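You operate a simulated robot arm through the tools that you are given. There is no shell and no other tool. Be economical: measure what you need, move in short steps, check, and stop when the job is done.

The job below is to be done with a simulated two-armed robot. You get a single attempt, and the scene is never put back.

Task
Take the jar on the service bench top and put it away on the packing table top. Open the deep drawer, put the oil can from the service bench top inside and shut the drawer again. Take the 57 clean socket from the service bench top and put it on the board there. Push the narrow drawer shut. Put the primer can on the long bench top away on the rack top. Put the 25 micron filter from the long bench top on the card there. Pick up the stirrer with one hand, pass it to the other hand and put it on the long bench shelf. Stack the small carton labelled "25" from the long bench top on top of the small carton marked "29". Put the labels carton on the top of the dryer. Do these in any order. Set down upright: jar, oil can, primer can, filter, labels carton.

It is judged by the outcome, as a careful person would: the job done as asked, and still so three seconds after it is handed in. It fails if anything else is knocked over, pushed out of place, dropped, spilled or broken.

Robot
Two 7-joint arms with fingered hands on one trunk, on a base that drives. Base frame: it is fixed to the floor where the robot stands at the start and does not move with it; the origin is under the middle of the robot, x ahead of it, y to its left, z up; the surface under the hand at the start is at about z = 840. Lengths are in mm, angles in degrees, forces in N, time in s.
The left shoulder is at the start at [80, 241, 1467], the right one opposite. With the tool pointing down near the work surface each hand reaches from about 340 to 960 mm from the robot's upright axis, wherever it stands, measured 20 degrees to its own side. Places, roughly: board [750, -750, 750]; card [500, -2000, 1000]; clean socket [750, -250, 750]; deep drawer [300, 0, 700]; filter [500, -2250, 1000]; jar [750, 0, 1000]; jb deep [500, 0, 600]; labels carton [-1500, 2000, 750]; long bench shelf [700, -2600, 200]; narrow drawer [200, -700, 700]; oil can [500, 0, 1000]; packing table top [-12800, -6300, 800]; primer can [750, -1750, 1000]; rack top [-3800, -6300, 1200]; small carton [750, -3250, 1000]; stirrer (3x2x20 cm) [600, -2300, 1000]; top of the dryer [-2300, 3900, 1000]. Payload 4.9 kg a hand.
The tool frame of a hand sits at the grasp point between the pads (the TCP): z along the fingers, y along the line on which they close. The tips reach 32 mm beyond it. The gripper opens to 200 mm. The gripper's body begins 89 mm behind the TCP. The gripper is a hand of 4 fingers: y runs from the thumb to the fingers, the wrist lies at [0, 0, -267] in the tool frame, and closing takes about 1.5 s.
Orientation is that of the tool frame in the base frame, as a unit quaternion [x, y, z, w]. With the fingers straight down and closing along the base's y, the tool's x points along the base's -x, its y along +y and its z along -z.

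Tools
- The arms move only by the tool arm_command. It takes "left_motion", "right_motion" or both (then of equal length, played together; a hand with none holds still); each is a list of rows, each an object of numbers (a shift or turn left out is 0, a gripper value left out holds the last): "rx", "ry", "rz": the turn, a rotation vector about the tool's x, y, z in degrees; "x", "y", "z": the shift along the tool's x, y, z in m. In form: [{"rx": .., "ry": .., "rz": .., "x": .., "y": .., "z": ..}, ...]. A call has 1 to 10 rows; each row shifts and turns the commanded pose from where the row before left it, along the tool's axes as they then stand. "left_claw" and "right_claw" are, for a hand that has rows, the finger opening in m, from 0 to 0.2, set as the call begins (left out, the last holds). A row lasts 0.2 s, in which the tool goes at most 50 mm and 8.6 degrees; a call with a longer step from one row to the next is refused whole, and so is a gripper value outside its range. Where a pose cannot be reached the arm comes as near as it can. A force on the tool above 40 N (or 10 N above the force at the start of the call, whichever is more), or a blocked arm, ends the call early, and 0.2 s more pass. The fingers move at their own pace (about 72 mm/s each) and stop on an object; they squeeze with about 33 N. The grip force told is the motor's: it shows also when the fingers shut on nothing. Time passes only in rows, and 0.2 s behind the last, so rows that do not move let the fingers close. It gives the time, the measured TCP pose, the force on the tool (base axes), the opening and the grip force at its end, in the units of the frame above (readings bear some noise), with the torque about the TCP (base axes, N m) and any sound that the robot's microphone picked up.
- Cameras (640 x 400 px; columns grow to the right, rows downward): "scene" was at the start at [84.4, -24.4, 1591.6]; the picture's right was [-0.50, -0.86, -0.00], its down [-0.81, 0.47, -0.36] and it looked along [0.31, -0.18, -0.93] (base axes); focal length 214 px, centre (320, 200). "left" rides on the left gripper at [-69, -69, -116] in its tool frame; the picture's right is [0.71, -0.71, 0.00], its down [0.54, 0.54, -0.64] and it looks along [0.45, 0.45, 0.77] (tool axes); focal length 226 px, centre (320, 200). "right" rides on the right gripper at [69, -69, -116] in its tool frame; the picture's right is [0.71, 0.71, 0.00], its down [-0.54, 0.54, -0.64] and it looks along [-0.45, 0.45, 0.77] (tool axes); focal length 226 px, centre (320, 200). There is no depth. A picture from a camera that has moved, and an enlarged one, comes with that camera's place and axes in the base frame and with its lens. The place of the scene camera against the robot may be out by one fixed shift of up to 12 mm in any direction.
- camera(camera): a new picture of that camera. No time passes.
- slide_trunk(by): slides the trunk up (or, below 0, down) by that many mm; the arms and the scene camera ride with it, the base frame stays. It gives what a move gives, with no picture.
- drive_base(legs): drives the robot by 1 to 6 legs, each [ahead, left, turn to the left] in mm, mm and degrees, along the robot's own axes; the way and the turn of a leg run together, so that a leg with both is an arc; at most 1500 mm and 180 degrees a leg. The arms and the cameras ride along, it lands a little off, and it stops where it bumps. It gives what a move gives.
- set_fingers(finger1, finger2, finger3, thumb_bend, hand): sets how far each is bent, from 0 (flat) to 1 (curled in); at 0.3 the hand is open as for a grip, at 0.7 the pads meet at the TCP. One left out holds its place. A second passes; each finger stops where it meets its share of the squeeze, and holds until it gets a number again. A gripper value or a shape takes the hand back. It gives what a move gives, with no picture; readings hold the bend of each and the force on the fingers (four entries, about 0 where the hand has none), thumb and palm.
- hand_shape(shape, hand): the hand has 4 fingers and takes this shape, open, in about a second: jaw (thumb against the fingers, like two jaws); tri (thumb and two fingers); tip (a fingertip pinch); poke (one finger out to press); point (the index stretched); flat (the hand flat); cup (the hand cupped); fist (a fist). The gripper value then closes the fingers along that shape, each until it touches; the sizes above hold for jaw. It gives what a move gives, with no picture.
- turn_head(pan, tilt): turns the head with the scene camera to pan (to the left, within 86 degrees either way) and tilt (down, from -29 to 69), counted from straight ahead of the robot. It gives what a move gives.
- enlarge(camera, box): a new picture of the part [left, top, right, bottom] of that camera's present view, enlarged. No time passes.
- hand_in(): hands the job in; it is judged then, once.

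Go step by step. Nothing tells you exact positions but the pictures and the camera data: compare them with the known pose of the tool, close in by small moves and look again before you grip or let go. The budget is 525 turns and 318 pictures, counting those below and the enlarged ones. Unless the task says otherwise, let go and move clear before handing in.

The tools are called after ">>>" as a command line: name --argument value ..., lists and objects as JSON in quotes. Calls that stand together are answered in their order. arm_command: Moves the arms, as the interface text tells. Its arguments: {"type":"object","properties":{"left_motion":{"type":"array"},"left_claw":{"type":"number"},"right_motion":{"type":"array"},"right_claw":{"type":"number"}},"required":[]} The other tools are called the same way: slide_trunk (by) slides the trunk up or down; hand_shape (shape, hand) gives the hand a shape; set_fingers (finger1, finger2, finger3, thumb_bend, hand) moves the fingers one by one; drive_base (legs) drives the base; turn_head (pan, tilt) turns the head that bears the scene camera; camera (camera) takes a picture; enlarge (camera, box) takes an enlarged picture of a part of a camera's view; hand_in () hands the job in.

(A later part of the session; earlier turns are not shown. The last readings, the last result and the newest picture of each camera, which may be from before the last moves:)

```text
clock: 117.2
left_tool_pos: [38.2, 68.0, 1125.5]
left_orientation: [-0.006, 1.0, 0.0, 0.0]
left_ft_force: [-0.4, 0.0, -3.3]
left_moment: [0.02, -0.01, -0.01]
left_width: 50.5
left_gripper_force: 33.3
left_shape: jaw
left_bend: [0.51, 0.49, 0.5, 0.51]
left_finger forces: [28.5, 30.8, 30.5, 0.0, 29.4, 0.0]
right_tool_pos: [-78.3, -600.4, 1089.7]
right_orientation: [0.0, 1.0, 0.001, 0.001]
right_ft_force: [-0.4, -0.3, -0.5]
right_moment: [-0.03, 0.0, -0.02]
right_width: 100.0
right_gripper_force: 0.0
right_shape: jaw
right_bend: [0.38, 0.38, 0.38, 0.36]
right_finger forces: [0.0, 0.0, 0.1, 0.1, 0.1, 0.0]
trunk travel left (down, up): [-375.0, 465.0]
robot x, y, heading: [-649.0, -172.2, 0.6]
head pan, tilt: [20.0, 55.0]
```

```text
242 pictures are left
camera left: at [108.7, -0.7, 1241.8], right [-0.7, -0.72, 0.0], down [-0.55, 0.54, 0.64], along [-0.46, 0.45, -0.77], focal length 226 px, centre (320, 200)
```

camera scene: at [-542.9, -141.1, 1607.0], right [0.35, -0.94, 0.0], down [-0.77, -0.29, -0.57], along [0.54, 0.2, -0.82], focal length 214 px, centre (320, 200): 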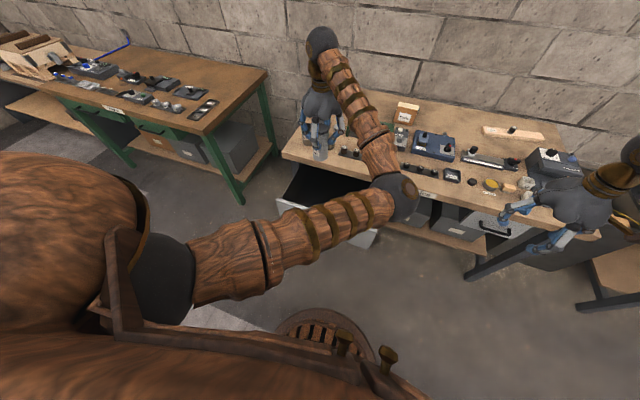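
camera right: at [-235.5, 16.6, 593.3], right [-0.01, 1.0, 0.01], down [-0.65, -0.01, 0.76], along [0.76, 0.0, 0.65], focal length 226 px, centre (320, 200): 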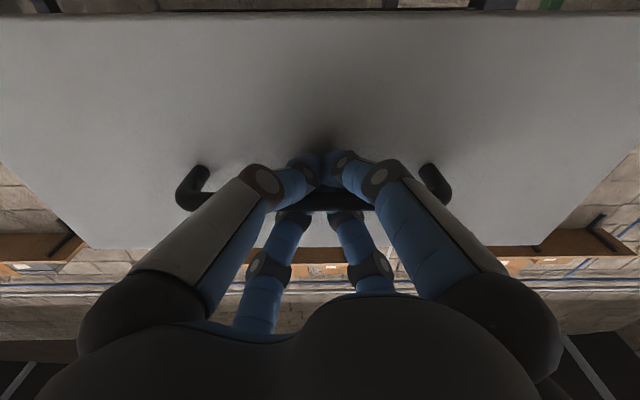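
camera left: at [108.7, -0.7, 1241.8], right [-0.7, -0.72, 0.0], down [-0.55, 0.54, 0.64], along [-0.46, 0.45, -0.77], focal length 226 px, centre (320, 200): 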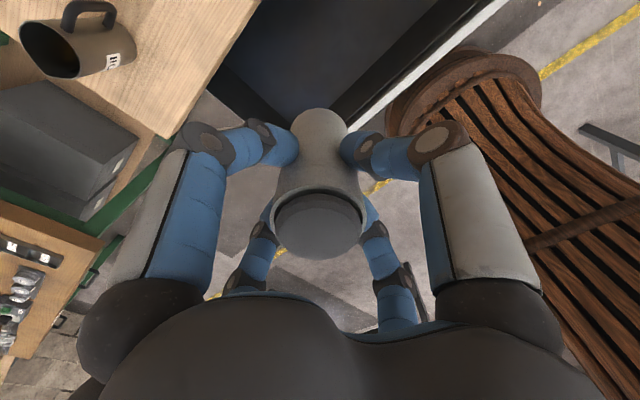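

The drawer interior spans roughly x −55…165, y −150…150. I'll centre the can at about [38, 20] and lower it.

>>> arm_command --left_motion '[{"y": -0.048}, {"z": 0.05}, {"z": 0.05}, {"z": 0.05}, {"z": 0.05}, {"z": 0.05}]'

>>> camera --camera "left"

>>> turn_head --pan 5 --tilt 50

>>> camera --camera "scene"

```text
clock: 118.7
left_tool_pos: [39.5, 21.1, 875.5]
left_orientation: [-0.006, 1.0, -0.001, -0.001]
left_ft_force: [0.7, -0.3, -2.8]
left_moment: [-0.02, 0.01, -0.01]
left_width: 50.4
left_gripper_force: 32.8
left_shape: jaw
left_bend: [0.51, 0.49, 0.5, 0.51]
left_finger forces: [28.4, 30.9, 30.0, 0.0, 29.7, 0.0]
right_tool_pos: [-78.2, -599.2, 1089.3]
right_orientation: [-0.001, 1.0, 0.0, 0.001]
right_ft_force: [0.6, 0.2, -0.4]
right_moment: [-0.01, -0.01, -0.02]
right_width: 100.1
right_gripper_force: 0.0
right_shape: jaw
right_bend: [0.38, 0.38, 0.38, 0.36]
right_finger forces: [0.1, 0.0, 0.0, 0.0, 0.0, 0.0]
trunk travel left (down, up): [-375.0, 465.0]
robot x, y, heading: [-646.8, -169.6, 0.5]
head pan, tilt: [20.0, 55.0]
```

```text
241 pictures are left
camera left: at [109.3, -47.3, 991.4], right [-0.7, -0.72, 0.0], down [-0.55, 0.54, 0.64], along [-0.46, 0.45, -0.77], focal length 226 px, centre (320, 200)
```

left: 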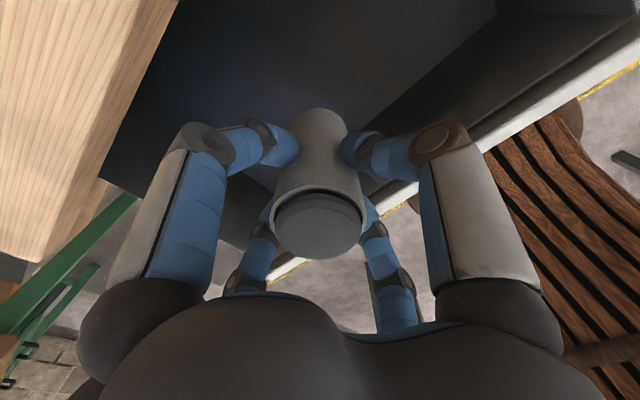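

```text
clock: 119.4
left_tool_pos: [38.3, 21.3, 876.6]
left_orientation: [-0.005, 1.0, 0.0, -0.001]
left_ft_force: [-0.1, -0.7, -4.6]
left_moment: [-0.03, -0.01, 0.03]
left_width: 50.6
left_gripper_force: 32.8
left_shape: jaw
left_bend: [0.51, 0.49, 0.5, 0.51]
left_finger forces: [28.5, 30.9, 30.2, 0.0, 29.7, 0.0]
right_tool_pos: [-78.1, -600.3, 1090.6]
right_orientation: [0.0, 1.0, -0.001, 0.001]
right_ft_force: [0.2, 0.1, 0.1]
right_moment: [-0.03, 0.03, 0.0]
right_width: 100.0
right_gripper_force: 0.0
right_shape: jaw
right_bend: [0.38, 0.38, 0.38, 0.36]
right_finger forces: [0.0, 0.1, 0.0, 0.1, 0.1, 0.0]
trunk travel left (down, up): [-375.0, 465.0]
robot x, y, heading: [-646.2, -170.5, 0.5]
head pan, tilt: [5.0, 50.0]
```

```text
240 pictures are left
camera scene: at [-533.9, -159.1, 1613.5], right [0.1, -1.0, 0.0], down [-0.76, -0.07, -0.64], along [0.64, 0.06, -0.77], focal length 214 px, centre (320, 200)
```

scene: 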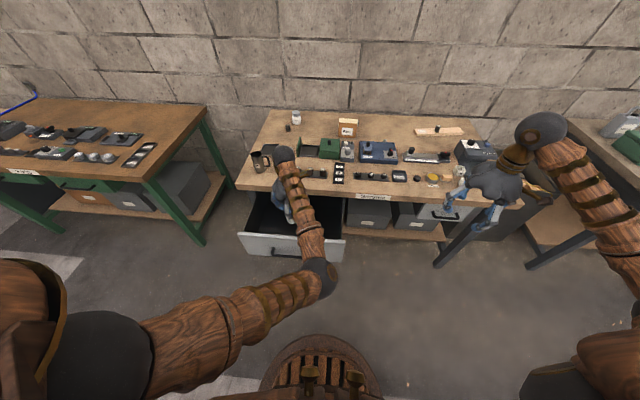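

>>> arm_command --left_motion '[{"z": 0.04}, {"z": 0.04}, {"z": 0.03}, {"z": 0.02}, {"z": 0.01}, {"z": 0.008}, {"z": 0.006}, {"z": 0.006}, {"z": 0.006}, {"z": 0.006}]'

>>> camera --camera "left"

```text
clock: 121.6
left_tool_pos: [41.3, 18.7, 716.7]
left_orientation: [-0.007, 1.0, 0.0, 0.006]
left_ft_force: [0.0, 1.5, 29.3]
left_moment: [0.07, 0.25, 0.02]
left_width: 51.7
left_gripper_force: 32.9
left_shape: jaw
left_bend: [0.51, 0.49, 0.5, 0.51]
left_finger forces: [33.3, 38.1, 37.1, 0.0, 36.6, 0.0]
right_tool_pos: [-79.9, -599.1, 1091.6]
right_orientation: [-0.001, 1.0, 0.001, 0.003]
right_ft_force: [0.0, 0.1, 0.0]
right_moment: [-0.01, 0.03, 0.03]
right_width: 100.2
right_gripper_force: 0.1
right_shape: jaw
right_bend: [0.38, 0.38, 0.38, 0.36]
right_finger forces: [0.0, 0.1, 0.1, 0.1, 0.1, 0.1]
trunk travel left (down, up): [-375.0, 465.0]
robot x, y, heading: [-649.7, -170.7, 0.6]
head pan, tilt: [5.0, 50.0]
stopped in row 10 (left hand): the force on the tool passed its limit at 47 N (the readings are from after the stop); the commanded pose is now the measured one
```

```text
239 pictures are left
camera left: at [111.0, -49.4, 832.3], right [-0.7, -0.72, -0.01], down [-0.56, 0.53, 0.64], along [-0.45, 0.45, -0.77], focal length 226 px, centre (320, 200)
```

left: 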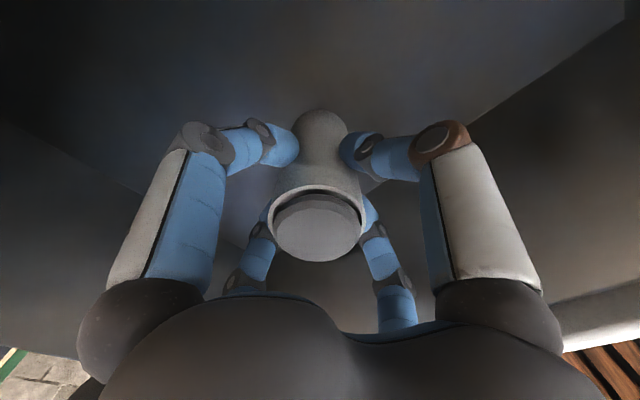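

The can rests on the drawer floor. Release and lift straight out.

>>> arm_command --left_motion '[{"z": -0.003}, {}, {}, {}, {}]' --left_claw 0.12

>>> arm_command --left_motion '[{"z": -0.03}, {"z": -0.05}, {"z": -0.05}, {"z": -0.05}, {"z": -0.05}, {"z": -0.05}, {"z": -0.05}]'

>>> camera --camera "left"

```text
clock: 122.8
left_tool_pos: [40.3, 20.4, 714.6]
left_orientation: [-0.006, 1.0, 0.0, 0.004]
left_ft_force: [-0.1, 0.9, -0.3]
left_moment: [0.01, 0.05, 0.01]
left_width: 119.2
left_gripper_force: 0.1
left_shape: jaw
left_bend: [0.34, 0.34, 0.34, 0.32]
left_finger forces: [0.0, 0.0, 0.0, 0.1, 0.0, 0.0]
right_tool_pos: [-78.8, -599.1, 1090.7]
right_orientation: [0.001, 1.0, 0.0, 0.003]
right_ft_force: [0.9, -0.6, -0.4]
right_moment: [0.0, 0.02, 0.0]
right_width: 99.9
right_gripper_force: 0.1
right_shape: jaw
right_bend: [0.38, 0.38, 0.38, 0.36]
right_finger forces: [0.1, 0.1, 0.0, 0.0, 0.0, 0.0]
trunk travel left (down, up): [-375.0, 465.0]
robot x, y, heading: [-649.5, -175.0, 0.6]
head pan, tilt: [5.0, 50.0]
```

```text
clock: 124.4
left_tool_pos: [38.5, 18.3, 1043.9]
left_orientation: [-0.006, 1.0, 0.0, 0.003]
left_ft_force: [-0.3, 0.0, -0.5]
left_moment: [0.05, -0.03, 0.03]
left_width: 119.7
left_gripper_force: 0.1
left_shape: jaw
left_bend: [0.34, 0.34, 0.34, 0.32]
left_finger forces: [0.1, 0.0, 0.0, 0.0, 0.1, 0.0]
right_tool_pos: [-79.8, -601.1, 1090.5]
right_orientation: [0.0, 1.0, 0.002, 0.003]
right_ft_force: [0.1, 0.1, 0.0]
right_moment: [0.02, -0.02, -0.02]
right_width: 100.2
right_gripper_force: 0.1
right_shape: jaw
right_bend: [0.38, 0.38, 0.38, 0.36]
right_finger forces: [0.0, 0.0, 0.0, 0.0, 0.0, 0.0]
trunk travel left (down, up): [-375.0, 465.0]
robot x, y, heading: [-644.9, -172.3, 0.3]
head pan, tilt: [5.0, 50.0]
```

```text
238 pictures are left
camera left: at [108.2, -50.1, 1160.4], right [-0.7, -0.72, 0.0], down [-0.55, 0.53, 0.64], along [-0.46, 0.45, -0.77], focal length 226 px, centre (320, 200)
```

left: 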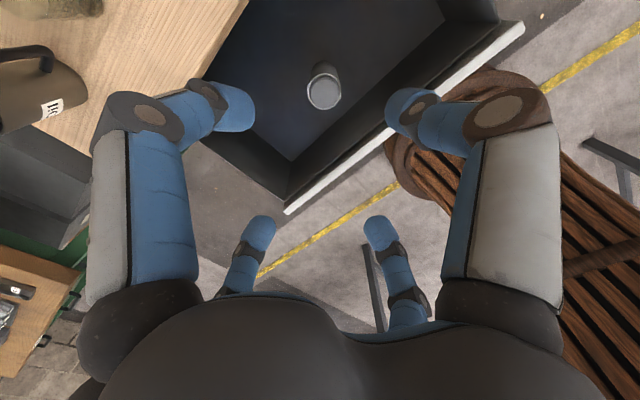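

The can stands upright in the drawer. Now I'll back off and use the left hand, pointed forward and closed, to push the drawer shut gently.

>>> drive_base --legs '[[-320, 0, 0]]'

>>> arm_command --left_motion '[{"z": 0.05}, {"z": 0.05}, {"z": 0.05}, {"z": 0.03, "ry": -4}, {"ry": -8.5}, {"ry": -8.5}, {"ry": -8.5}, {"ry": -8.5}, {"ry": -8.5}, {"ry": -8.5}]' --left_claw 0.0

>>> arm_command --left_motion '[{"ry": -8.5}, {"ry": -8.5}, {"ry": -8.5}, {"ry": -8.5}, {"ry": -1}]'

```text
clock: 126.5
left_tool_pos: [-277.1, 16.7, 1043.7]
left_orientation: [-0.007, 1.0, 0.0, 0.003]
left_ft_force: [-0.1, 0.7, 0.2]
left_moment: [-0.01, -0.01, 0.02]
left_width: 119.5
left_gripper_force: 0.1
left_shape: jaw
left_bend: [0.34, 0.34, 0.34, 0.32]
left_finger forces: [0.0, 0.0, 0.1, 0.0, 0.0, 0.1]
right_tool_pos: [-395.5, -602.4, 1088.9]
right_orientation: [0.0, 1.0, -0.001, 0.003]
right_ft_force: [-0.5, -0.6, -0.1]
right_moment: [-0.01, 0.02, 0.01]
right_width: 100.0
right_gripper_force: 0.1
right_shape: jaw
right_bend: [0.38, 0.38, 0.38, 0.36]
right_finger forces: [0.0, 0.1, 0.0, 0.0, 0.1, 0.0]
trunk travel left (down, up): [-375.0, 465.0]
robot x, y, heading: [-966.3, -173.5, 0.7]
head pan, tilt: [5.0, 50.0]
```

```text
clock: 128.7
left_tool_pos: [-277.0, 18.2, 864.2]
left_orientation: [-0.006, 0.885, 0.0, 0.466]
left_ft_force: [-0.6, 0.1, -0.7]
left_moment: [0.0, -0.01, 0.0]
left_width: 0.0
left_gripper_force: 33.1
left_shape: jaw
left_bend: [0.7, 0.7, 0.7, 0.7]
left_finger forces: [0.0, 0.0, 0.0, 0.0, 0.0, 0.0]
right_tool_pos: [-398.0, -600.6, 1091.8]
right_orientation: [0.0, 1.0, -0.001, 0.003]
right_ft_force: [-0.3, 0.4, 0.2]
right_moment: [-0.03, -0.03, 0.01]
right_width: 100.0
right_gripper_force: 0.0
right_shape: jaw
right_bend: [0.38, 0.38, 0.38, 0.36]
right_finger forces: [0.0, 0.1, 0.1, 0.0, 0.0, 0.1]
trunk travel left (down, up): [-375.0, 465.0]
robot x, y, heading: [-962.9, -176.6, 0.4]
head pan, tilt: [5.0, 50.0]
```

```text
clock: 130.1
left_tool_pos: [-324.6, -157.6, 852.0]
left_orientation: [0.108, 0.713, -0.101, 0.685]
left_ft_force: [0.8, 0.6, -0.8]
left_moment: [-0.01, -0.02, -0.12]
left_width: 0.1
left_gripper_force: 33.7
left_shape: jaw
left_bend: [0.7, 0.7, 0.7, 0.7]
left_finger forces: [0.0, 0.0, 0.0, 0.0, 0.0, 0.0]
left hand out of reach, approached as far as the arm can: row 4, 5
right_tool_pos: [-394.6, -599.9, 1090.3]
right_orientation: [0.0, 1.0, -0.001, 0.001]
right_ft_force: [0.2, 0.7, 0.0]
right_moment: [-0.06, 0.02, -0.01]
right_width: 100.2
right_gripper_force: 0.0
right_shape: jaw
right_bend: [0.38, 0.38, 0.38, 0.36]
right_finger forces: [0.0, 0.1, 0.1, 0.0, 0.0, 0.0]
trunk travel left (down, up): [-375.0, 465.0]
robot x, y, heading: [-965.1, -171.0, 0.6]
head pan, tilt: [5.0, 50.0]
stopped in row 5 (left hand): the arm was blocked; the commanded pose is now the measured one
```

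>>> arm_command --left_motion '[{"y": 0.045, "z": -0.012}, {"y": 0.045, "z": -0.012}, {"y": 0.045, "z": -0.012}, {"y": 0.045, "z": -0.012}, {"y": 0.045, "z": -0.012}, {"y": 0.045, "z": -0.012}, {"rx": -8.4, "ry": -1.2}, {"rx": -8.4, "ry": -1.2}, {"x": 0.04}, {"x": 0.04}]'

>>> camera --camera "left"

```text
clock: 132.3
left_tool_pos: [-315.1, 120.4, 776.4]
left_orientation: [0.005, 0.704, 0.003, 0.71]
left_ft_force: [0.7, -0.3, 0.4]
left_moment: [0.02, -0.01, 0.02]
left_width: 0.0
left_gripper_force: 32.8
left_shape: jaw
left_bend: [0.7, 0.7, 0.7, 0.7]
left_finger forces: [0.0, 0.0, 0.0, 0.0, 0.0, 0.0]
right_tool_pos: [-396.6, -602.2, 1089.3]
right_orientation: [-0.002, 1.0, 0.001, 0.001]
right_ft_force: [-0.5, -0.8, -0.1]
right_moment: [0.05, 0.03, 0.02]
right_width: 100.2
right_gripper_force: 0.1
right_shape: jaw
right_bend: [0.38, 0.38, 0.38, 0.36]
right_finger forces: [0.0, 0.0, 0.0, 0.0, 0.0, 0.0]
trunk travel left (down, up): [-375.0, 465.0]
robot x, y, heading: [-965.9, -173.1, 0.5]
head pan, tilt: [5.0, 50.0]
```

```text
237 pictures are left
camera left: at [-432.4, 49.5, 844.4], right [0.0, -0.7, -0.71], down [-0.64, 0.55, -0.54], along [0.77, 0.46, -0.44], focal length 226 px, centre (320, 200)
```

left: 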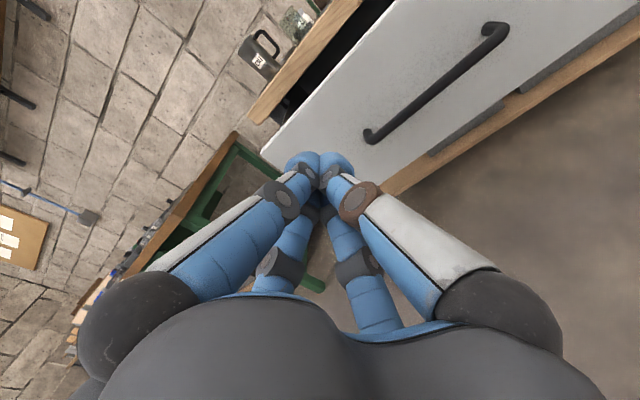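

>>> arm_command --left_motion '[{"x": 0.03}]'

>>> drive_base --legs '[[0, -105, 0], [190, 0, 0]]'

>>> camera --camera "left"

```text
clock: 132.7
left_tool_pos: [-315.9, 122.3, 745.0]
left_orientation: [0.003, 0.705, 0.002, 0.71]
left_ft_force: [0.2, 0.4, -0.2]
left_moment: [-0.03, -0.04, 0.01]
left_width: 0.0
left_gripper_force: 32.9
left_shape: jaw
left_bend: [0.7, 0.7, 0.7, 0.7]
left_finger forces: [0.0, 0.0, 0.0, 0.0, 0.0, 0.0]
right_tool_pos: [-395.4, -600.6, 1090.5]
right_orientation: [-0.001, 1.0, -0.002, 0.002]
right_ft_force: [0.2, 0.1, 0.9]
right_moment: [-0.01, 0.04, 0.04]
right_width: 100.1
right_gripper_force: 0.0
right_shape: jaw
right_bend: [0.38, 0.38, 0.38, 0.36]
right_finger forces: [0.1, 0.0, 0.1, 0.0, 0.0, 0.0]
trunk travel left (down, up): [-375.0, 465.0]
robot x, y, heading: [-965.7, -176.6, 0.6]
head pan, tilt: [5.0, 50.0]
```

```text
clock: 135.0
left_tool_pos: [-128.4, 16.2, 747.6]
left_orientation: [0.004, 0.705, 0.002, 0.71]
left_ft_force: [-1.0, -0.4, -0.3]
left_moment: [0.0, -0.01, 0.02]
left_width: 0.0
left_gripper_force: 32.8
left_shape: jaw
left_bend: [0.7, 0.7, 0.7, 0.7]
left_finger forces: [0.1, 0.0, 0.0, 0.0, 0.0, 0.1]
right_tool_pos: [-208.9, -707.2, 1090.5]
right_orientation: [0.0, 1.0, 0.0, 0.002]
right_ft_force: [-0.4, 0.1, -0.1]
right_moment: [-0.02, 0.0, -0.02]
right_width: 100.2
right_gripper_force: 0.1
right_shape: jaw
right_bend: [0.38, 0.38, 0.38, 0.36]
right_finger forces: [0.0, 0.0, 0.0, 0.2, 0.0, 0.0]
trunk travel left (down, up): [-375.0, 465.0]
robot x, y, heading: [-777.3, -275.4, 0.4]
head pan, tilt: [5.0, 50.0]
```

```text
236 pictures are left
camera left: at [-244.4, -53.3, 814.2], right [0.0, -0.7, -0.71], down [-0.64, 0.55, -0.54], along [0.77, 0.46, -0.44], focal length 226 px, centre (320, 200)
```

left: 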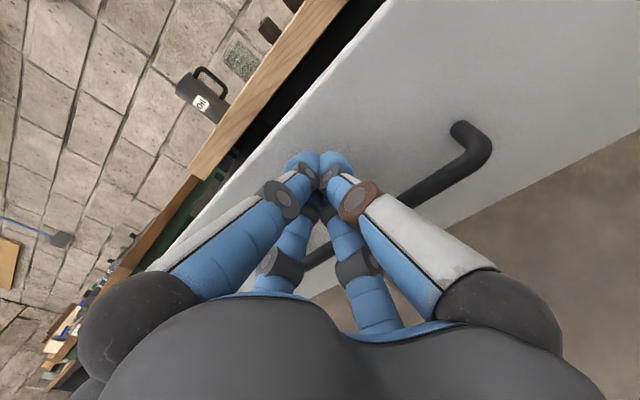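

>>> arm_command --left_motion '[{"z": 0.015}, {"z": 0.02}, {"z": 0.022}, {"z": 0.025}, {"z": 0.025}, {"z": 0.025}, {"z": 0.025}, {"z": 0.022}, {"z": 0.018}, {"z": 0.012}]'

>>> camera --camera "left"

```text
clock: 137.2
left_tool_pos: [81.8, 17.9, 749.0]
left_orientation: [0.004, 0.705, 0.003, 0.709]
left_ft_force: [-0.5, -0.4, -0.2]
left_moment: [-0.01, 0.01, -0.03]
left_width: 0.1
left_gripper_force: 33.3
left_shape: jaw
left_bend: [0.7, 0.7, 0.7, 0.7]
left_finger forces: [0.1, 0.0, 0.0, 0.0, 0.0, 0.1]
right_tool_pos: [-207.6, -706.4, 1089.3]
right_orientation: [0.0, 1.0, 0.0, 0.002]
right_ft_force: [-0.5, -0.5, 0.1]
right_moment: [0.0, 0.03, 0.0]
right_width: 100.0
right_gripper_force: 0.2
right_shape: jaw
right_bend: [0.38, 0.38, 0.38, 0.36]
right_finger forces: [0.0, 0.0, 0.0, 0.1, 0.0, 0.0]
trunk travel left (down, up): [-375.0, 465.0]
robot x, y, heading: [-777.3, -278.4, 0.7]
head pan, tilt: [5.0, 50.0]
```

```text
235 pictures are left
camera left: at [-34.2, -52.7, 815.6], right [0.0, -0.7, -0.71], down [-0.64, 0.55, -0.54], along [0.77, 0.46, -0.45], focal length 226 px, centre (320, 200)
```

left: 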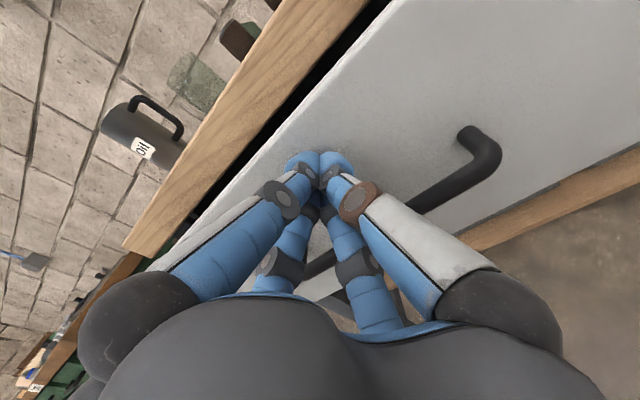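

Moving well with low force; continue with the remaining ~95 mm.

>>> arm_command --left_motion '[{"z": 0.02}, {"z": 0.02}, {"z": 0.02}, {"z": 0.012}, {"z": 0.01}, {"z": 0.008}, {"z": 0.008}, {"z": 0.008}, {"z": 0.008}]'

>>> camera --camera "left"

```text
clock: 138.3
left_tool_pos: [153.5, 17.1, 746.1]
left_orientation: [0.003, 0.705, 0.003, 0.709]
left_ft_force: [-11.5, -0.8, 4.2]
left_moment: [0.01, -0.07, 0.08]
left_width: 0.2
left_gripper_force: 33.0
left_shape: jaw
left_bend: [0.7, 0.7, 0.7, 0.7]
left_finger forces: [0.0, 0.0, 0.0, 0.1, 0.0, 0.1]
right_tool_pos: [-209.2, -706.0, 1091.2]
right_orientation: [-0.001, 1.0, 0.0, 0.003]
right_ft_force: [0.2, 0.3, 0.5]
right_moment: [0.04, -0.01, -0.01]
right_width: 100.3
right_gripper_force: 0.0
right_shape: jaw
right_bend: [0.38, 0.38, 0.38, 0.36]
right_finger forces: [0.1, 0.0, 0.1, 0.0, 0.1, 0.0]
trunk travel left (down, up): [-375.0, 465.0]
robot x, y, heading: [-779.5, -278.6, 0.7]
head pan, tilt: [5.0, 50.0]
stopped in row 5 (left hand): the force on the tool passed its limit at 49 N (the readings are from after the stop); the commanded pose is now the measured one
```

```text
234 pictures are left
camera left: at [36.7, -53.1, 812.7], right [0.0, -0.7, -0.71], down [-0.64, 0.55, -0.54], along [0.77, 0.46, -0.45], focal length 226 px, centre (320, 200)
```

left: 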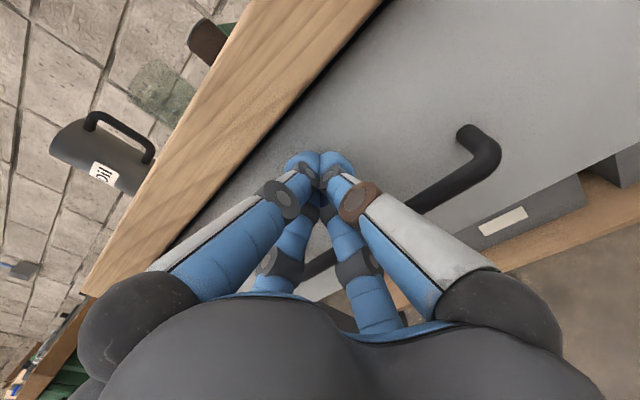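

It stops at exactly the same depth as the narrow drawer did, so both are shut. Retract and check.

>>> arm_command --left_motion '[{"z": -0.03}, {"z": -0.05}, {"z": -0.05}, {"z": -0.05}, {"z": -0.05}, {"x": -0.04}, {"x": -0.04}, {"x": -0.04}]'

>>> arm_command --left_motion '[{"ry": 8.5}, {"ry": 8.5}, {"ry": 8.5}, {"ry": 8.5}, {"ry": 8.5}, {"ry": 8.5}, {"ry": 8.5}, {"ry": 8.5}, {"ry": 8.5}, {"ry": 8.5}]'

>>> camera --camera "scene"

```text
clock: 140.1
left_tool_pos: [-76.2, 16.4, 863.3]
left_orientation: [0.005, 0.705, 0.002, 0.709]
left_ft_force: [0.7, 1.3, 0.0]
left_moment: [0.02, -0.01, 0.0]
left_width: 0.0
left_gripper_force: 33.0
left_shape: jaw
left_bend: [0.7, 0.7, 0.7, 0.7]
left_finger forces: [0.1, 0.0, 0.0, 0.0, 0.0, 0.0]
right_tool_pos: [-208.7, -705.3, 1091.5]
right_orientation: [-0.001, 1.0, 0.0, 0.002]
right_ft_force: [1.3, 0.9, -0.5]
right_moment: [0.01, -0.01, 0.0]
right_width: 100.1
right_gripper_force: 0.0
right_shape: jaw
right_bend: [0.38, 0.38, 0.38, 0.36]
right_finger forces: [0.0, 0.1, 0.0, 0.1, 0.0, 0.0]
trunk travel left (down, up): [-375.0, 465.0]
robot x, y, heading: [-776.0, -278.8, 0.6]
head pan, tilt: [5.0, 50.0]
```

```text
clock: 142.3
left_tool_pos: [-76.8, 17.7, 862.2]
left_orientation: [0.001, 0.999, 0.005, 0.045]
left_ft_force: [0.4, 0.1, -0.9]
left_moment: [0.0, 0.03, 0.01]
left_width: 0.0
left_gripper_force: 33.0
left_shape: jaw
left_bend: [0.7, 0.7, 0.7, 0.7]
left_finger forces: [0.1, 0.0, 0.0, 0.0, 0.1, 0.0]
right_tool_pos: [-207.0, -706.0, 1090.3]
right_orientation: [-0.001, 1.0, 0.0, 0.002]
right_ft_force: [0.5, -0.4, -0.2]
right_moment: [-0.03, 0.01, 0.04]
right_width: 100.2
right_gripper_force: 0.0
right_shape: jaw
right_bend: [0.38, 0.38, 0.38, 0.36]
right_finger forces: [0.0, 0.0, 0.0, 0.1, 0.0, 0.0]
trunk travel left (down, up): [-375.0, 465.0]
robot x, y, heading: [-772.9, -276.8, 0.5]
head pan, tilt: [5.0, 50.0]
```

```text
233 pictures are left
camera scene: at [-662.4, -266.2, 1613.4], right [0.1, -1.0, 0.0], down [-0.76, -0.07, -0.64], along [0.64, 0.06, -0.77], focal length 214 px, centre (320, 200)
```

scene: 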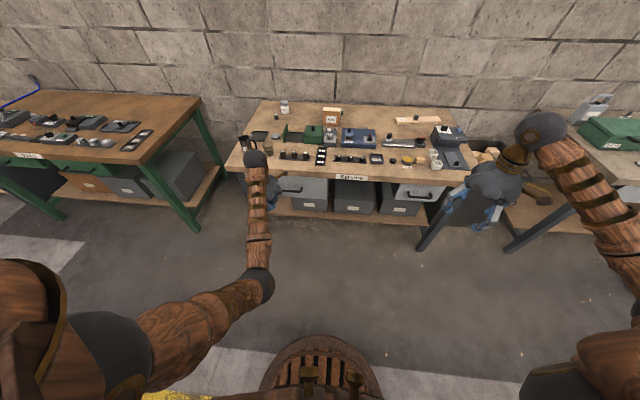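

Both drawers are shut and the bench is in order. Next the labels carton to the left: straighten the left hand, turn left and look.

>>> arm_command --left_motion '[{"rx": 0.6, "ry": 5.2, "z": -0.04}, {"z": -0.05}, {"z": -0.05}, {"z": -0.05}, {"z": -0.05}]' --left_claw 0.15

>>> drive_base --legs '[[-300, 0, 0], [0, 0, 90]]'

>>> turn_head --pan 15 --tilt 20

>>> camera --camera "scene"

```text
clock: 143.5
left_tool_pos: [-83.4, 16.5, 1102.4]
left_orientation: [0.002, 1.0, 0.0, 0.001]
left_ft_force: [-0.6, -0.3, 1.0]
left_moment: [0.03, -0.03, -0.01]
left_width: 150.3
left_gripper_force: 0.1
left_shape: jaw
left_bend: [0.29, 0.29, 0.29, 0.26]
left_finger forces: [0.0, 0.0, 0.1, 0.1, 0.0, 0.1]
right_tool_pos: [-209.3, -707.3, 1089.9]
right_orientation: [-0.001, 1.0, 0.001, 0.002]
right_ft_force: [-0.4, -0.6, 0.2]
right_moment: [-0.01, 0.01, 0.03]
right_width: 100.0
right_gripper_force: 0.0
right_shape: jaw
right_bend: [0.38, 0.38, 0.38, 0.36]
right_finger forces: [0.0, 0.0, 0.1, 0.1, 0.0, 0.1]
trunk travel left (down, up): [-375.0, 465.0]
robot x, y, heading: [-777.9, -278.1, 0.4]
head pan, tilt: [5.0, 50.0]
```

```text
clock: 149.4
left_tool_pos: [-1364.3, 418.0, 1100.9]
left_orientation: [-0.703, 0.711, -0.001, 0.001]
left_ft_force: [0.2, -0.8, 1.1]
left_moment: [0.0, -0.01, 0.02]
left_width: 150.2
left_gripper_force: 0.1
left_shape: jaw
left_bend: [0.29, 0.29, 0.29, 0.26]
left_finger forces: [0.0, 0.0, 0.0, 0.0, 0.0, 0.0]
right_tool_pos: [-642.3, 284.4, 1090.6]
right_orientation: [-0.705, 0.71, 0.001, 0.001]
right_ft_force: [-0.2, 0.1, -0.6]
right_moment: [0.01, 0.04, 0.0]
right_width: 100.0
right_gripper_force: 0.1
right_shape: jaw
right_bend: [0.38, 0.38, 0.38, 0.36]
right_finger forces: [0.0, 0.0, 0.1, 0.0, 0.0, 0.0]
trunk travel left (down, up): [-375.0, 465.0]
robot x, y, heading: [-1076.5, -282.6, 90.1]
head pan, tilt: [5.0, 50.0]
```

```text
clock: 150.3
left_tool_pos: [-1364.8, 418.0, 1103.1]
left_orientation: [-0.702, 0.712, 0.0, 0.001]
left_ft_force: [0.0, 0.0, -0.4]
left_moment: [-0.01, 0.0, -0.03]
left_width: 150.4
left_gripper_force: 0.0
left_shape: jaw
left_bend: [0.29, 0.29, 0.29, 0.26]
left_finger forces: [0.0, 0.0, 0.0, 0.0, 0.0, 0.0]
right_tool_pos: [-640.6, 284.8, 1090.2]
right_orientation: [-0.705, 0.71, 0.002, 0.001]
right_ft_force: [-0.5, 1.3, 0.2]
right_moment: [-0.02, 0.01, 0.01]
right_width: 99.8
right_gripper_force: 0.1
right_shape: jaw
right_bend: [0.38, 0.38, 0.38, 0.36]
right_finger forces: [0.0, 0.0, 0.0, 0.0, 0.0, 0.1]
trunk travel left (down, up): [-375.0, 465.0]
robot x, y, heading: [-1075.1, -279.2, 90.0]
head pan, tilt: [15.0, 20.0]
```

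```text
232 pictures are left
camera scene: at [-1093.4, -155.4, 1659.0], right [0.97, 0.26, 0.0], down [0.09, -0.33, -0.94], along [-0.24, 0.91, -0.34], focal length 214 px, centre (320, 200)
```

scene: 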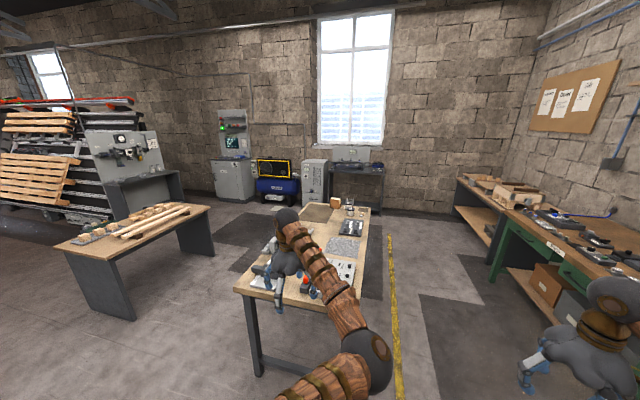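

>>> enlarge --camera "scene" --box '[220, 120, 420, 245]'

```text
3.20 times, centred on (320, 182) of scene
camera zoom: at [-1093.4, -155.4, 1659.0], right [0.97, 0.26, 0.0], down [0.09, -0.33, -0.94], along [-0.24, 0.91, -0.34], focal length 686 px, centre (320, 256)
```

zoom: 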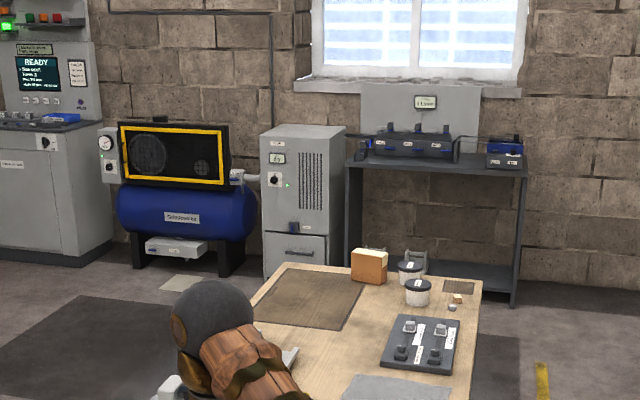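

The grey cabinet beside the compressor is the dryer (top ≈ z 950); the carton stands at the far end of the middle table near [-1490,1970]. I'll drive up the aisle on its right side.

>>> slide_trunk --by 150

>>> drive_base --legs '[[0, -310, 0], [1150, 0, 0]]'

>>> turn_head --pan 20 --tilt 30

>>> camera --camera "scene"

```text
clock: 152.1
left_tool_pos: [-1365.3, 418.3, 1251.2]
left_orientation: [-0.703, 0.711, 0.001, 0.001]
left_ft_force: [0.7, -0.2, -0.2]
left_moment: [-0.01, 0.01, -0.01]
left_width: 150.2
left_gripper_force: 0.1
left_shape: jaw
left_bend: [0.29, 0.29, 0.29, 0.26]
left_finger forces: [0.0, 0.0, 0.0, 0.0, 0.1, 0.0]
right_tool_pos: [-641.1, 284.8, 1240.3]
right_orientation: [-0.705, 0.71, 0.001, 0.002]
right_ft_force: [1.1, -0.6, 0.2]
right_moment: [0.01, 0.03, -0.01]
right_width: 100.0
right_gripper_force: 0.1
right_shape: jaw
right_bend: [0.38, 0.38, 0.38, 0.36]
right_finger forces: [0.0, 0.1, 0.1, 0.0, 0.1, 0.0]
trunk travel left (down, up): [-525.0, 315.0]
robot x, y, heading: [-1082.0, -282.0, 90.3]
head pan, tilt: [15.0, 20.0]
```

```text
clock: 159.6
left_tool_pos: [-1044.4, 1564.5, 1252.8]
left_orientation: [-0.699, 0.716, 0.001, 0.001]
left_ft_force: [0.3, -0.7, 0.0]
left_moment: [0.05, -0.02, 0.01]
left_width: 150.1
left_gripper_force: 0.0
left_shape: jaw
left_bend: [0.29, 0.29, 0.29, 0.26]
left_finger forces: [0.1, 0.1, 0.0, 0.0, 0.0, 0.1]
right_tool_pos: [-321.0, 1423.6, 1241.1]
right_orientation: [-0.701, 0.713, 0.002, 0.002]
right_ft_force: [0.2, -0.6, 0.1]
right_moment: [0.03, -0.04, 0.01]
right_width: 100.1
right_gripper_force: 0.0
right_shape: jaw
right_bend: [0.38, 0.38, 0.38, 0.36]
right_finger forces: [0.1, 0.0, 0.0, 0.1, 0.1, 0.1]
trunk travel left (down, up): [-525.0, 315.0]
robot x, y, heading: [-758.6, 865.8, 89.5]
head pan, tilt: [15.0, 20.0]
```

```text
clock: 160.3
left_tool_pos: [-1044.2, 1566.3, 1251.1]
left_orientation: [-0.699, 0.715, 0.001, 0.002]
left_ft_force: [-0.4, -1.0, 0.7]
left_moment: [0.0, -0.02, -0.02]
left_width: 150.2
left_gripper_force: 0.0
left_shape: jaw
left_bend: [0.29, 0.29, 0.29, 0.26]
left_finger forces: [0.0, 0.0, 0.1, 0.0, 0.1, 0.0]
right_tool_pos: [-321.4, 1424.5, 1239.4]
right_orientation: [-0.701, 0.713, 0.002, 0.001]
right_ft_force: [0.4, 0.0, 0.4]
right_moment: [-0.02, 0.0, -0.01]
right_width: 100.2
right_gripper_force: 0.1
right_shape: jaw
right_bend: [0.38, 0.38, 0.38, 0.36]
right_finger forces: [0.0, 0.1, 0.0, 0.0, 0.0, 0.0]
trunk travel left (down, up): [-525.0, 315.0]
robot x, y, heading: [-762.3, 864.7, 89.4]
head pan, tilt: [20.0, 30.0]
```

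```text
230 pictures are left
camera scene: at [-785.6, 984.9, 1793.1], right [0.94, 0.33, 0.0], down [0.17, -0.47, -0.87], along [-0.29, 0.82, -0.5], focal length 214 px, centre (320, 200)
```

scene: 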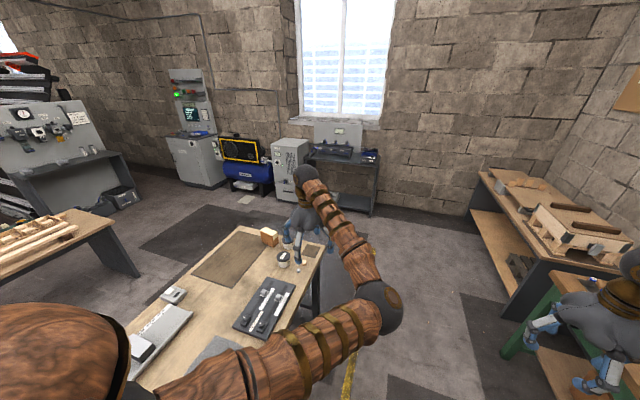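

>>> enlarge --camera "scene" --box '[220, 210, 340, 285]'

>>> drive_base --legs '[[850, 0, 0], [0, 0, 90]]'

>>> turn_head --pan -15 --tilt 45

>>> camera --camera "scene"

```text
5.33 times, centred on (280, 248) of scene
camera zoom: at [-785.6, 984.9, 1793.1], right [0.94, 0.33, 0.0], down [0.17, -0.47, -0.87], along [-0.29, 0.82, -0.5], focal length 1144 px, centre (533, -53)
```

zoom: 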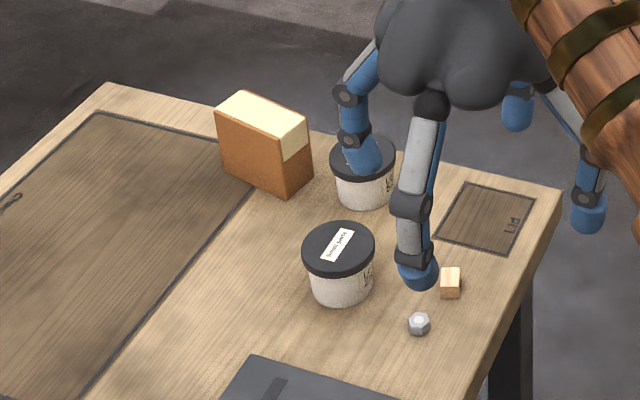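

```text
clock: 168.6
left_tool_pos: [-1455.2, 1435.2, 1251.5]
left_orientation: [1.0, -0.017, 0.0, -0.002]
left_ft_force: [0.6, -0.9, 0.1]
left_moment: [0.02, 0.0, 0.02]
left_width: 150.0
left_gripper_force: 0.2
left_shape: jaw
left_bend: [0.29, 0.29, 0.29, 0.26]
left_finger forces: [0.0, 0.0, 0.1, 0.2, 0.0, 0.0]
right_tool_pos: [-1308.6, 2156.6, 1239.6]
right_orientation: [1.0, -0.015, -0.002, -0.001]
right_ft_force: [0.5, 0.2, 1.3]
right_moment: [-0.03, 0.01, -0.02]
right_width: 100.0
right_gripper_force: 0.2
right_shape: jaw
right_bend: [0.38, 0.38, 0.38, 0.36]
right_finger forces: [0.0, 0.0, 0.0, 0.0, 0.0, 0.0]
trunk travel left (down, up): [-525.0, 315.0]
robot x, y, heading: [-752.4, 1710.5, 178.6]
head pan, tilt: [20.0, 30.0]
```

```text
clock: 169.6
left_tool_pos: [-1454.9, 1435.6, 1251.1]
left_orientation: [1.0, -0.018, -0.001, -0.001]
left_ft_force: [-0.8, -0.2, -0.7]
left_moment: [0.01, -0.01, 0.02]
left_width: 150.1
left_gripper_force: 0.0
left_shape: jaw
left_bend: [0.29, 0.29, 0.29, 0.26]
left_finger forces: [0.0, 0.0, 0.0, 0.0, 0.1, 0.1]
right_tool_pos: [-1307.8, 2155.9, 1239.8]
right_orientation: [1.0, -0.015, -0.002, 0.0]
right_ft_force: [0.1, -0.6, -0.2]
right_moment: [-0.02, -0.01, -0.02]
right_width: 100.2
right_gripper_force: 0.0
right_shape: jaw
right_bend: [0.38, 0.38, 0.38, 0.36]
right_finger forces: [0.0, 0.0, 0.1, 0.0, 0.1, 0.0]
trunk travel left (down, up): [-525.0, 315.0]
robot x, y, heading: [-750.5, 1708.5, 178.8]
head pan, tilt: [-15.0, 45.0]
```

```text
228 pictures are left
camera scene: at [-855.2, 1738.2, 1770.5], right [0.28, 0.96, 0.0], down [0.68, -0.2, -0.71], along [-0.68, 0.2, -0.71], focal length 214 px, centre (320, 200)
```

scene: 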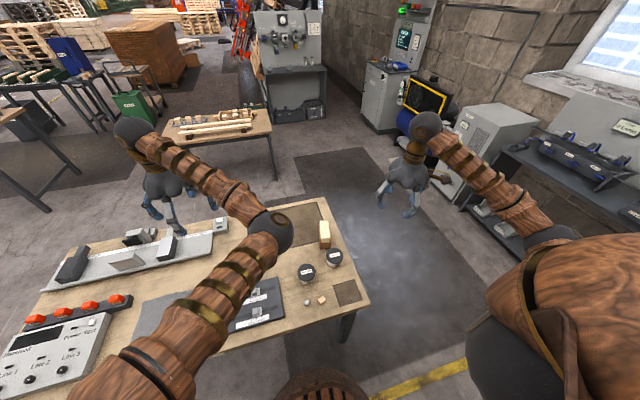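

>>> enlarge --camera "scene" --box '[270, 200, 382, 270]'

```text
5.71 times, centred on (326, 235) of scene
camera zoom: at [-855.2, 1738.2, 1770.5], right [0.28, 0.96, 0.0], down [0.68, -0.2, -0.71], along [-0.68, 0.2, -0.71], focal length 1226 px, centre (286, 0)
```

zoom: 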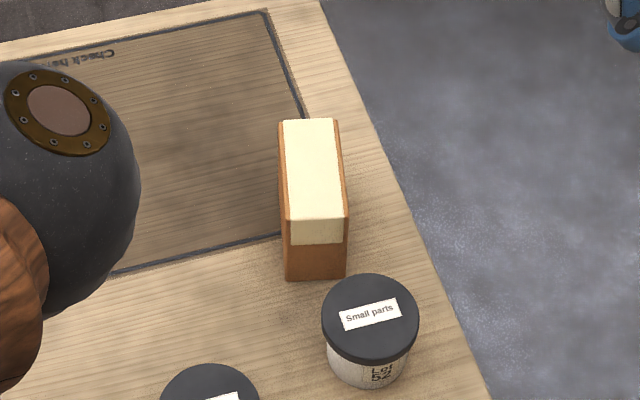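

The carton (≈108×51×104 mm, yawed ~15°) has its centre near [-1492,1953], top z≈886. I'll bring the right hand above it with matching yaw.

>>> arm_command --right_motion '[{"x": -0.03, "y": 0.035}, {"x": -0.03, "y": 0.035}, {"x": -0.03, "y": 0.035}, {"x": -0.03, "y": 0.035}, {"x": -0.03, "y": 0.035}, {"x": -0.028, "y": 0.033, "rz": 6.5}, {"rz": 6.5, "z": 0.04}, {"z": 0.05}, {"z": 0.05}, {"z": 0.05}]' --right_claw 0.14

>>> camera --camera "right"

>>> camera --camera "scene"

```text
clock: 171.8
left_tool_pos: [-1456.5, 1436.5, 1251.4]
left_orientation: [1.0, -0.017, 0.0, -0.001]
left_ft_force: [-0.6, 0.5, 0.5]
left_moment: [-0.01, 0.01, 0.03]
left_width: 150.0
left_gripper_force: 0.1
left_shape: jaw
left_bend: [0.29, 0.29, 0.29, 0.26]
left_finger forces: [0.0, 0.0, 0.1, 0.1, 0.0, 0.1]
right_tool_pos: [-1297.6, 2093.4, 975.1]
right_orientation: [0.992, -0.128, -0.002, 0.002]
right_ft_force: [0.7, -0.4, 0.3]
right_moment: [0.0, -0.03, 0.02]
right_width: 139.3
right_gripper_force: 0.0
right_shape: jaw
right_bend: [0.31, 0.31, 0.31, 0.28]
right_finger forces: [0.0, 0.1, 0.1, 0.0, 0.0, 0.1]
right hand out of reach, approached as far as the arm can: row 1, 2, 3, 4, 5, 6
trunk travel left (down, up): [-525.0, 315.0]
robot x, y, heading: [-750.1, 1712.8, 179.0]
head pan, tilt: [-15.0, 45.0]
```

```text
226 pictures are left
camera right: at [-1212.9, 2142.5, 1089.6], right [0.5, -0.86, 0.0], down [-0.66, -0.39, 0.65], along [-0.56, -0.33, -0.76], focal length 226 px, centre (320, 200)
```

right: 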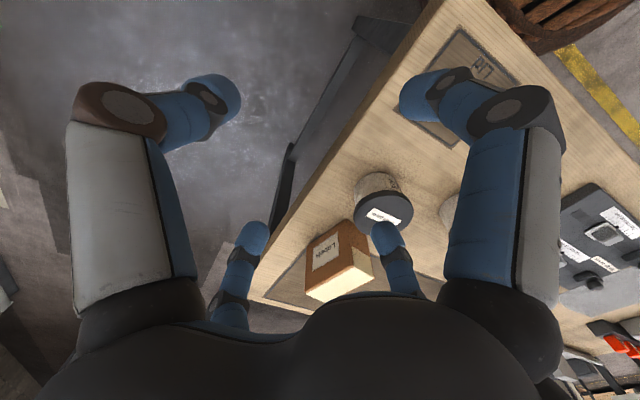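

```text
225 pictures are left
camera scene: at [-856.1, 1738.8, 1770.4], right [0.28, 0.96, 0.0], down [0.68, -0.2, -0.71], along [-0.68, 0.2, -0.71], focal length 214 px, centre (320, 200)
```

scene: 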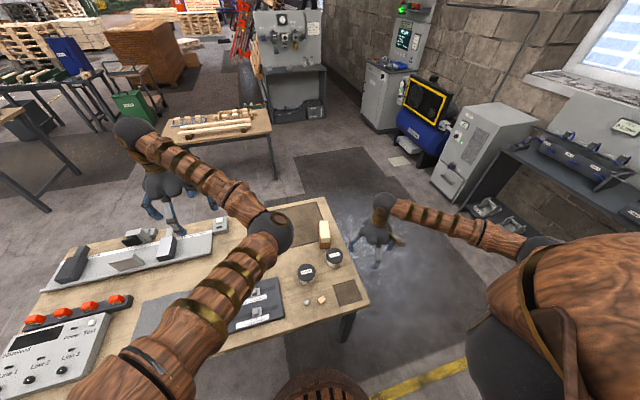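

"Labels" is legible on it. Now that I'm lower, continue the lateral move.

>>> arm_command --right_motion '[{"x": -0.03, "y": 0.037}, {"x": -0.03, "y": 0.037}, {"x": -0.03, "y": 0.037}, {"x": -0.03, "y": 0.037}, {"x": -0.032, "y": 0.037}]'

>>> camera --camera "right"

```text
clock: 173.0
left_tool_pos: [-1455.8, 1433.8, 1252.8]
left_orientation: [1.0, -0.016, -0.001, 0.0]
left_ft_force: [0.4, -0.1, 0.2]
left_moment: [0.0, -0.03, -0.02]
left_width: 150.1
left_gripper_force: 0.0
left_shape: jaw
left_bend: [0.29, 0.29, 0.29, 0.26]
left_finger forces: [0.0, 0.0, 0.0, 0.0, 0.1, 0.0]
right_tool_pos: [-1325.2, 2071.3, 976.6]
right_orientation: [0.992, -0.127, -0.002, 0.0]
right_ft_force: [0.0, 0.4, -0.3]
right_moment: [0.05, 0.02, -0.01]
right_width: 139.7
right_gripper_force: 0.1
right_shape: jaw
right_bend: [0.31, 0.31, 0.31, 0.28]
right_finger forces: [0.1, 0.0, 0.0, 0.0, 0.1, 0.0]
right hand out of reach, approached as far as the arm can: row 1, 2, 3, 4, 5
trunk travel left (down, up): [-525.0, 315.0]
robot x, y, heading: [-751.4, 1714.5, 178.9]
head pan, tilt: [-15.0, 45.0]
```

```text
224 pictures are left
camera right: at [-1241.4, 2120.1, 1090.9], right [0.5, -0.86, 0.0], down [-0.66, -0.39, 0.65], along [-0.56, -0.32, -0.76], focal length 226 px, centre (320, 200)
```

right: 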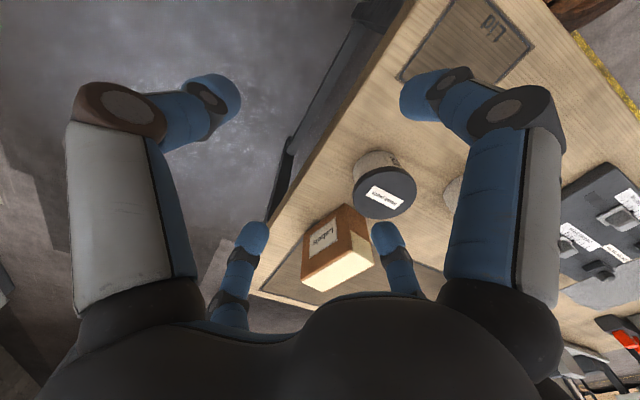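

The right arm is in an awkward elbow configuration. I'll swing it out to the right and back to a comfortable posture, watching the result.

>>> arm_command --right_motion '[{"y": -0.045, "x": 0.01, "z": -0.015}, {"y": -0.045, "x": 0.01, "z": -0.015}, {"y": -0.045, "x": 0.01, "z": -0.015}, {"y": -0.045, "x": 0.01, "z": -0.015}, {"y": -0.045, "x": 0.01, "z": -0.015}, {"y": -0.045, "x": 0.01, "z": -0.015}, {"rz": -7, "z": -0.03}, {"rz": -7, "z": -0.03}, {"z": -0.04}, {"z": -0.04}]'

>>> camera --camera "scene"

```text
clock: 175.2
left_tool_pos: [-1455.4, 1436.6, 1251.5]
left_orientation: [1.0, -0.017, 0.0, -0.001]
left_ft_force: [-0.6, 0.8, -0.4]
left_moment: [0.03, -0.02, 0.03]
left_width: 150.4
left_gripper_force: 0.0
left_shape: jaw
left_bend: [0.29, 0.29, 0.29, 0.26]
left_finger forces: [0.0, 0.1, 0.1, 0.1, 0.0, 0.1]
right_tool_pos: [-1199.0, 2312.7, 1207.7]
right_orientation: [1.0, -0.006, -0.001, 0.0]
right_ft_force: [-0.5, 0.4, 0.4]
right_moment: [0.04, -0.01, -0.01]
right_width: 139.8
right_gripper_force: 0.1
right_shape: jaw
right_bend: [0.31, 0.31, 0.31, 0.28]
right_finger forces: [0.0, 0.1, 0.0, 0.0, 0.0, 0.1]
trunk travel left (down, up): [-525.0, 315.0]
robot x, y, heading: [-751.7, 1708.7, 179.0]
head pan, tilt: [-15.0, 45.0]
```

```text
223 pictures are left
camera scene: at [-855.6, 1737.5, 1770.3], right [0.28, 0.96, 0.0], down [0.68, -0.2, -0.71], along [-0.68, 0.2, -0.71], focal length 214 px, centre (320, 200)
```

scene: 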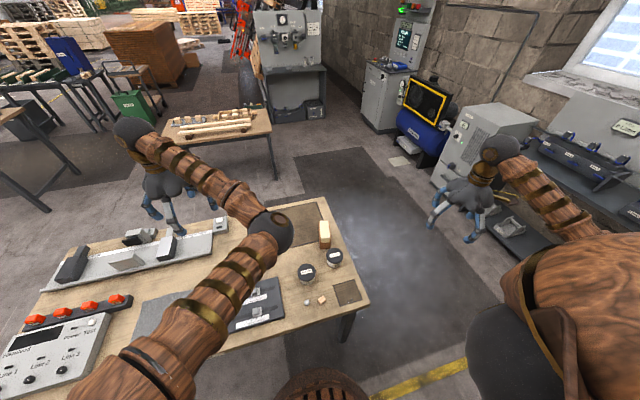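

>>> arm_command --right_motion '[{"x": -0.025, "z": -0.035}, {"x": -0.025, "z": -0.035}, {"x": -0.02, "z": -0.035}, {"x": -0.02, "y": 0.04}, {"x": -0.02, "y": 0.04}, {"x": -0.02, "y": 0.04}, {"x": -0.025, "y": 0.04}, {"x": -0.025, "y": 0.04}, {"x": -0.025, "y": 0.04}]'

>>> camera --camera "scene"

```text
clock: 177.2
left_tool_pos: [-1456.1, 1435.7, 1250.8]
left_orientation: [1.0, -0.016, -0.001, -0.001]
left_ft_force: [-0.7, 0.0, -0.5]
left_moment: [0.02, -0.04, 0.02]
left_width: 150.1
left_gripper_force: 0.1
left_shape: jaw
left_bend: [0.29, 0.29, 0.29, 0.26]
left_finger forces: [0.0, 0.1, 0.0, 0.1, 0.0, 0.1]
right_tool_pos: [-1310.8, 2127.9, 1201.1]
right_orientation: [1.0, -0.005, -0.003, 0.002]
right_ft_force: [-0.8, -0.8, 0.1]
right_moment: [-0.01, 0.01, 0.0]
right_width: 140.1
right_gripper_force: 0.0
right_shape: jaw
right_bend: [0.31, 0.31, 0.31, 0.28]
right_finger forces: [0.1, 0.0, 0.1, 0.1, 0.0, 0.0]
right hand out of reach, approached as far as the arm can: row 2, 3, 7, 8, 9
trunk travel left (down, up): [-525.0, 315.0]
robot x, y, heading: [-753.8, 1711.9, 178.6]
head pan, tilt: [-15.0, 45.0]
```

```text
222 pictures are left
camera scene: at [-855.8, 1737.5, 1770.4], right [0.28, 0.96, 0.0], down [0.68, -0.2, -0.71], along [-0.68, 0.2, -0.71], focal length 214 px, centre (320, 200)
```

scene: 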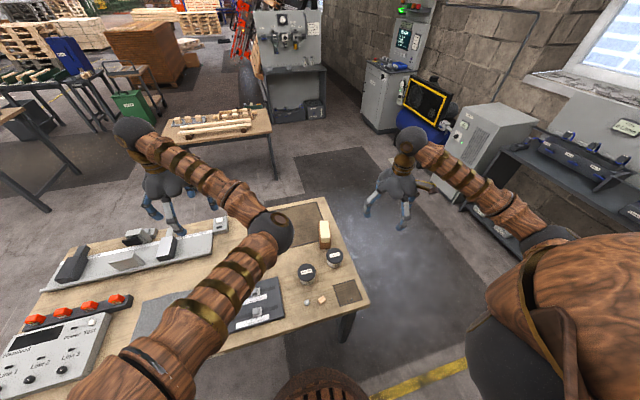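

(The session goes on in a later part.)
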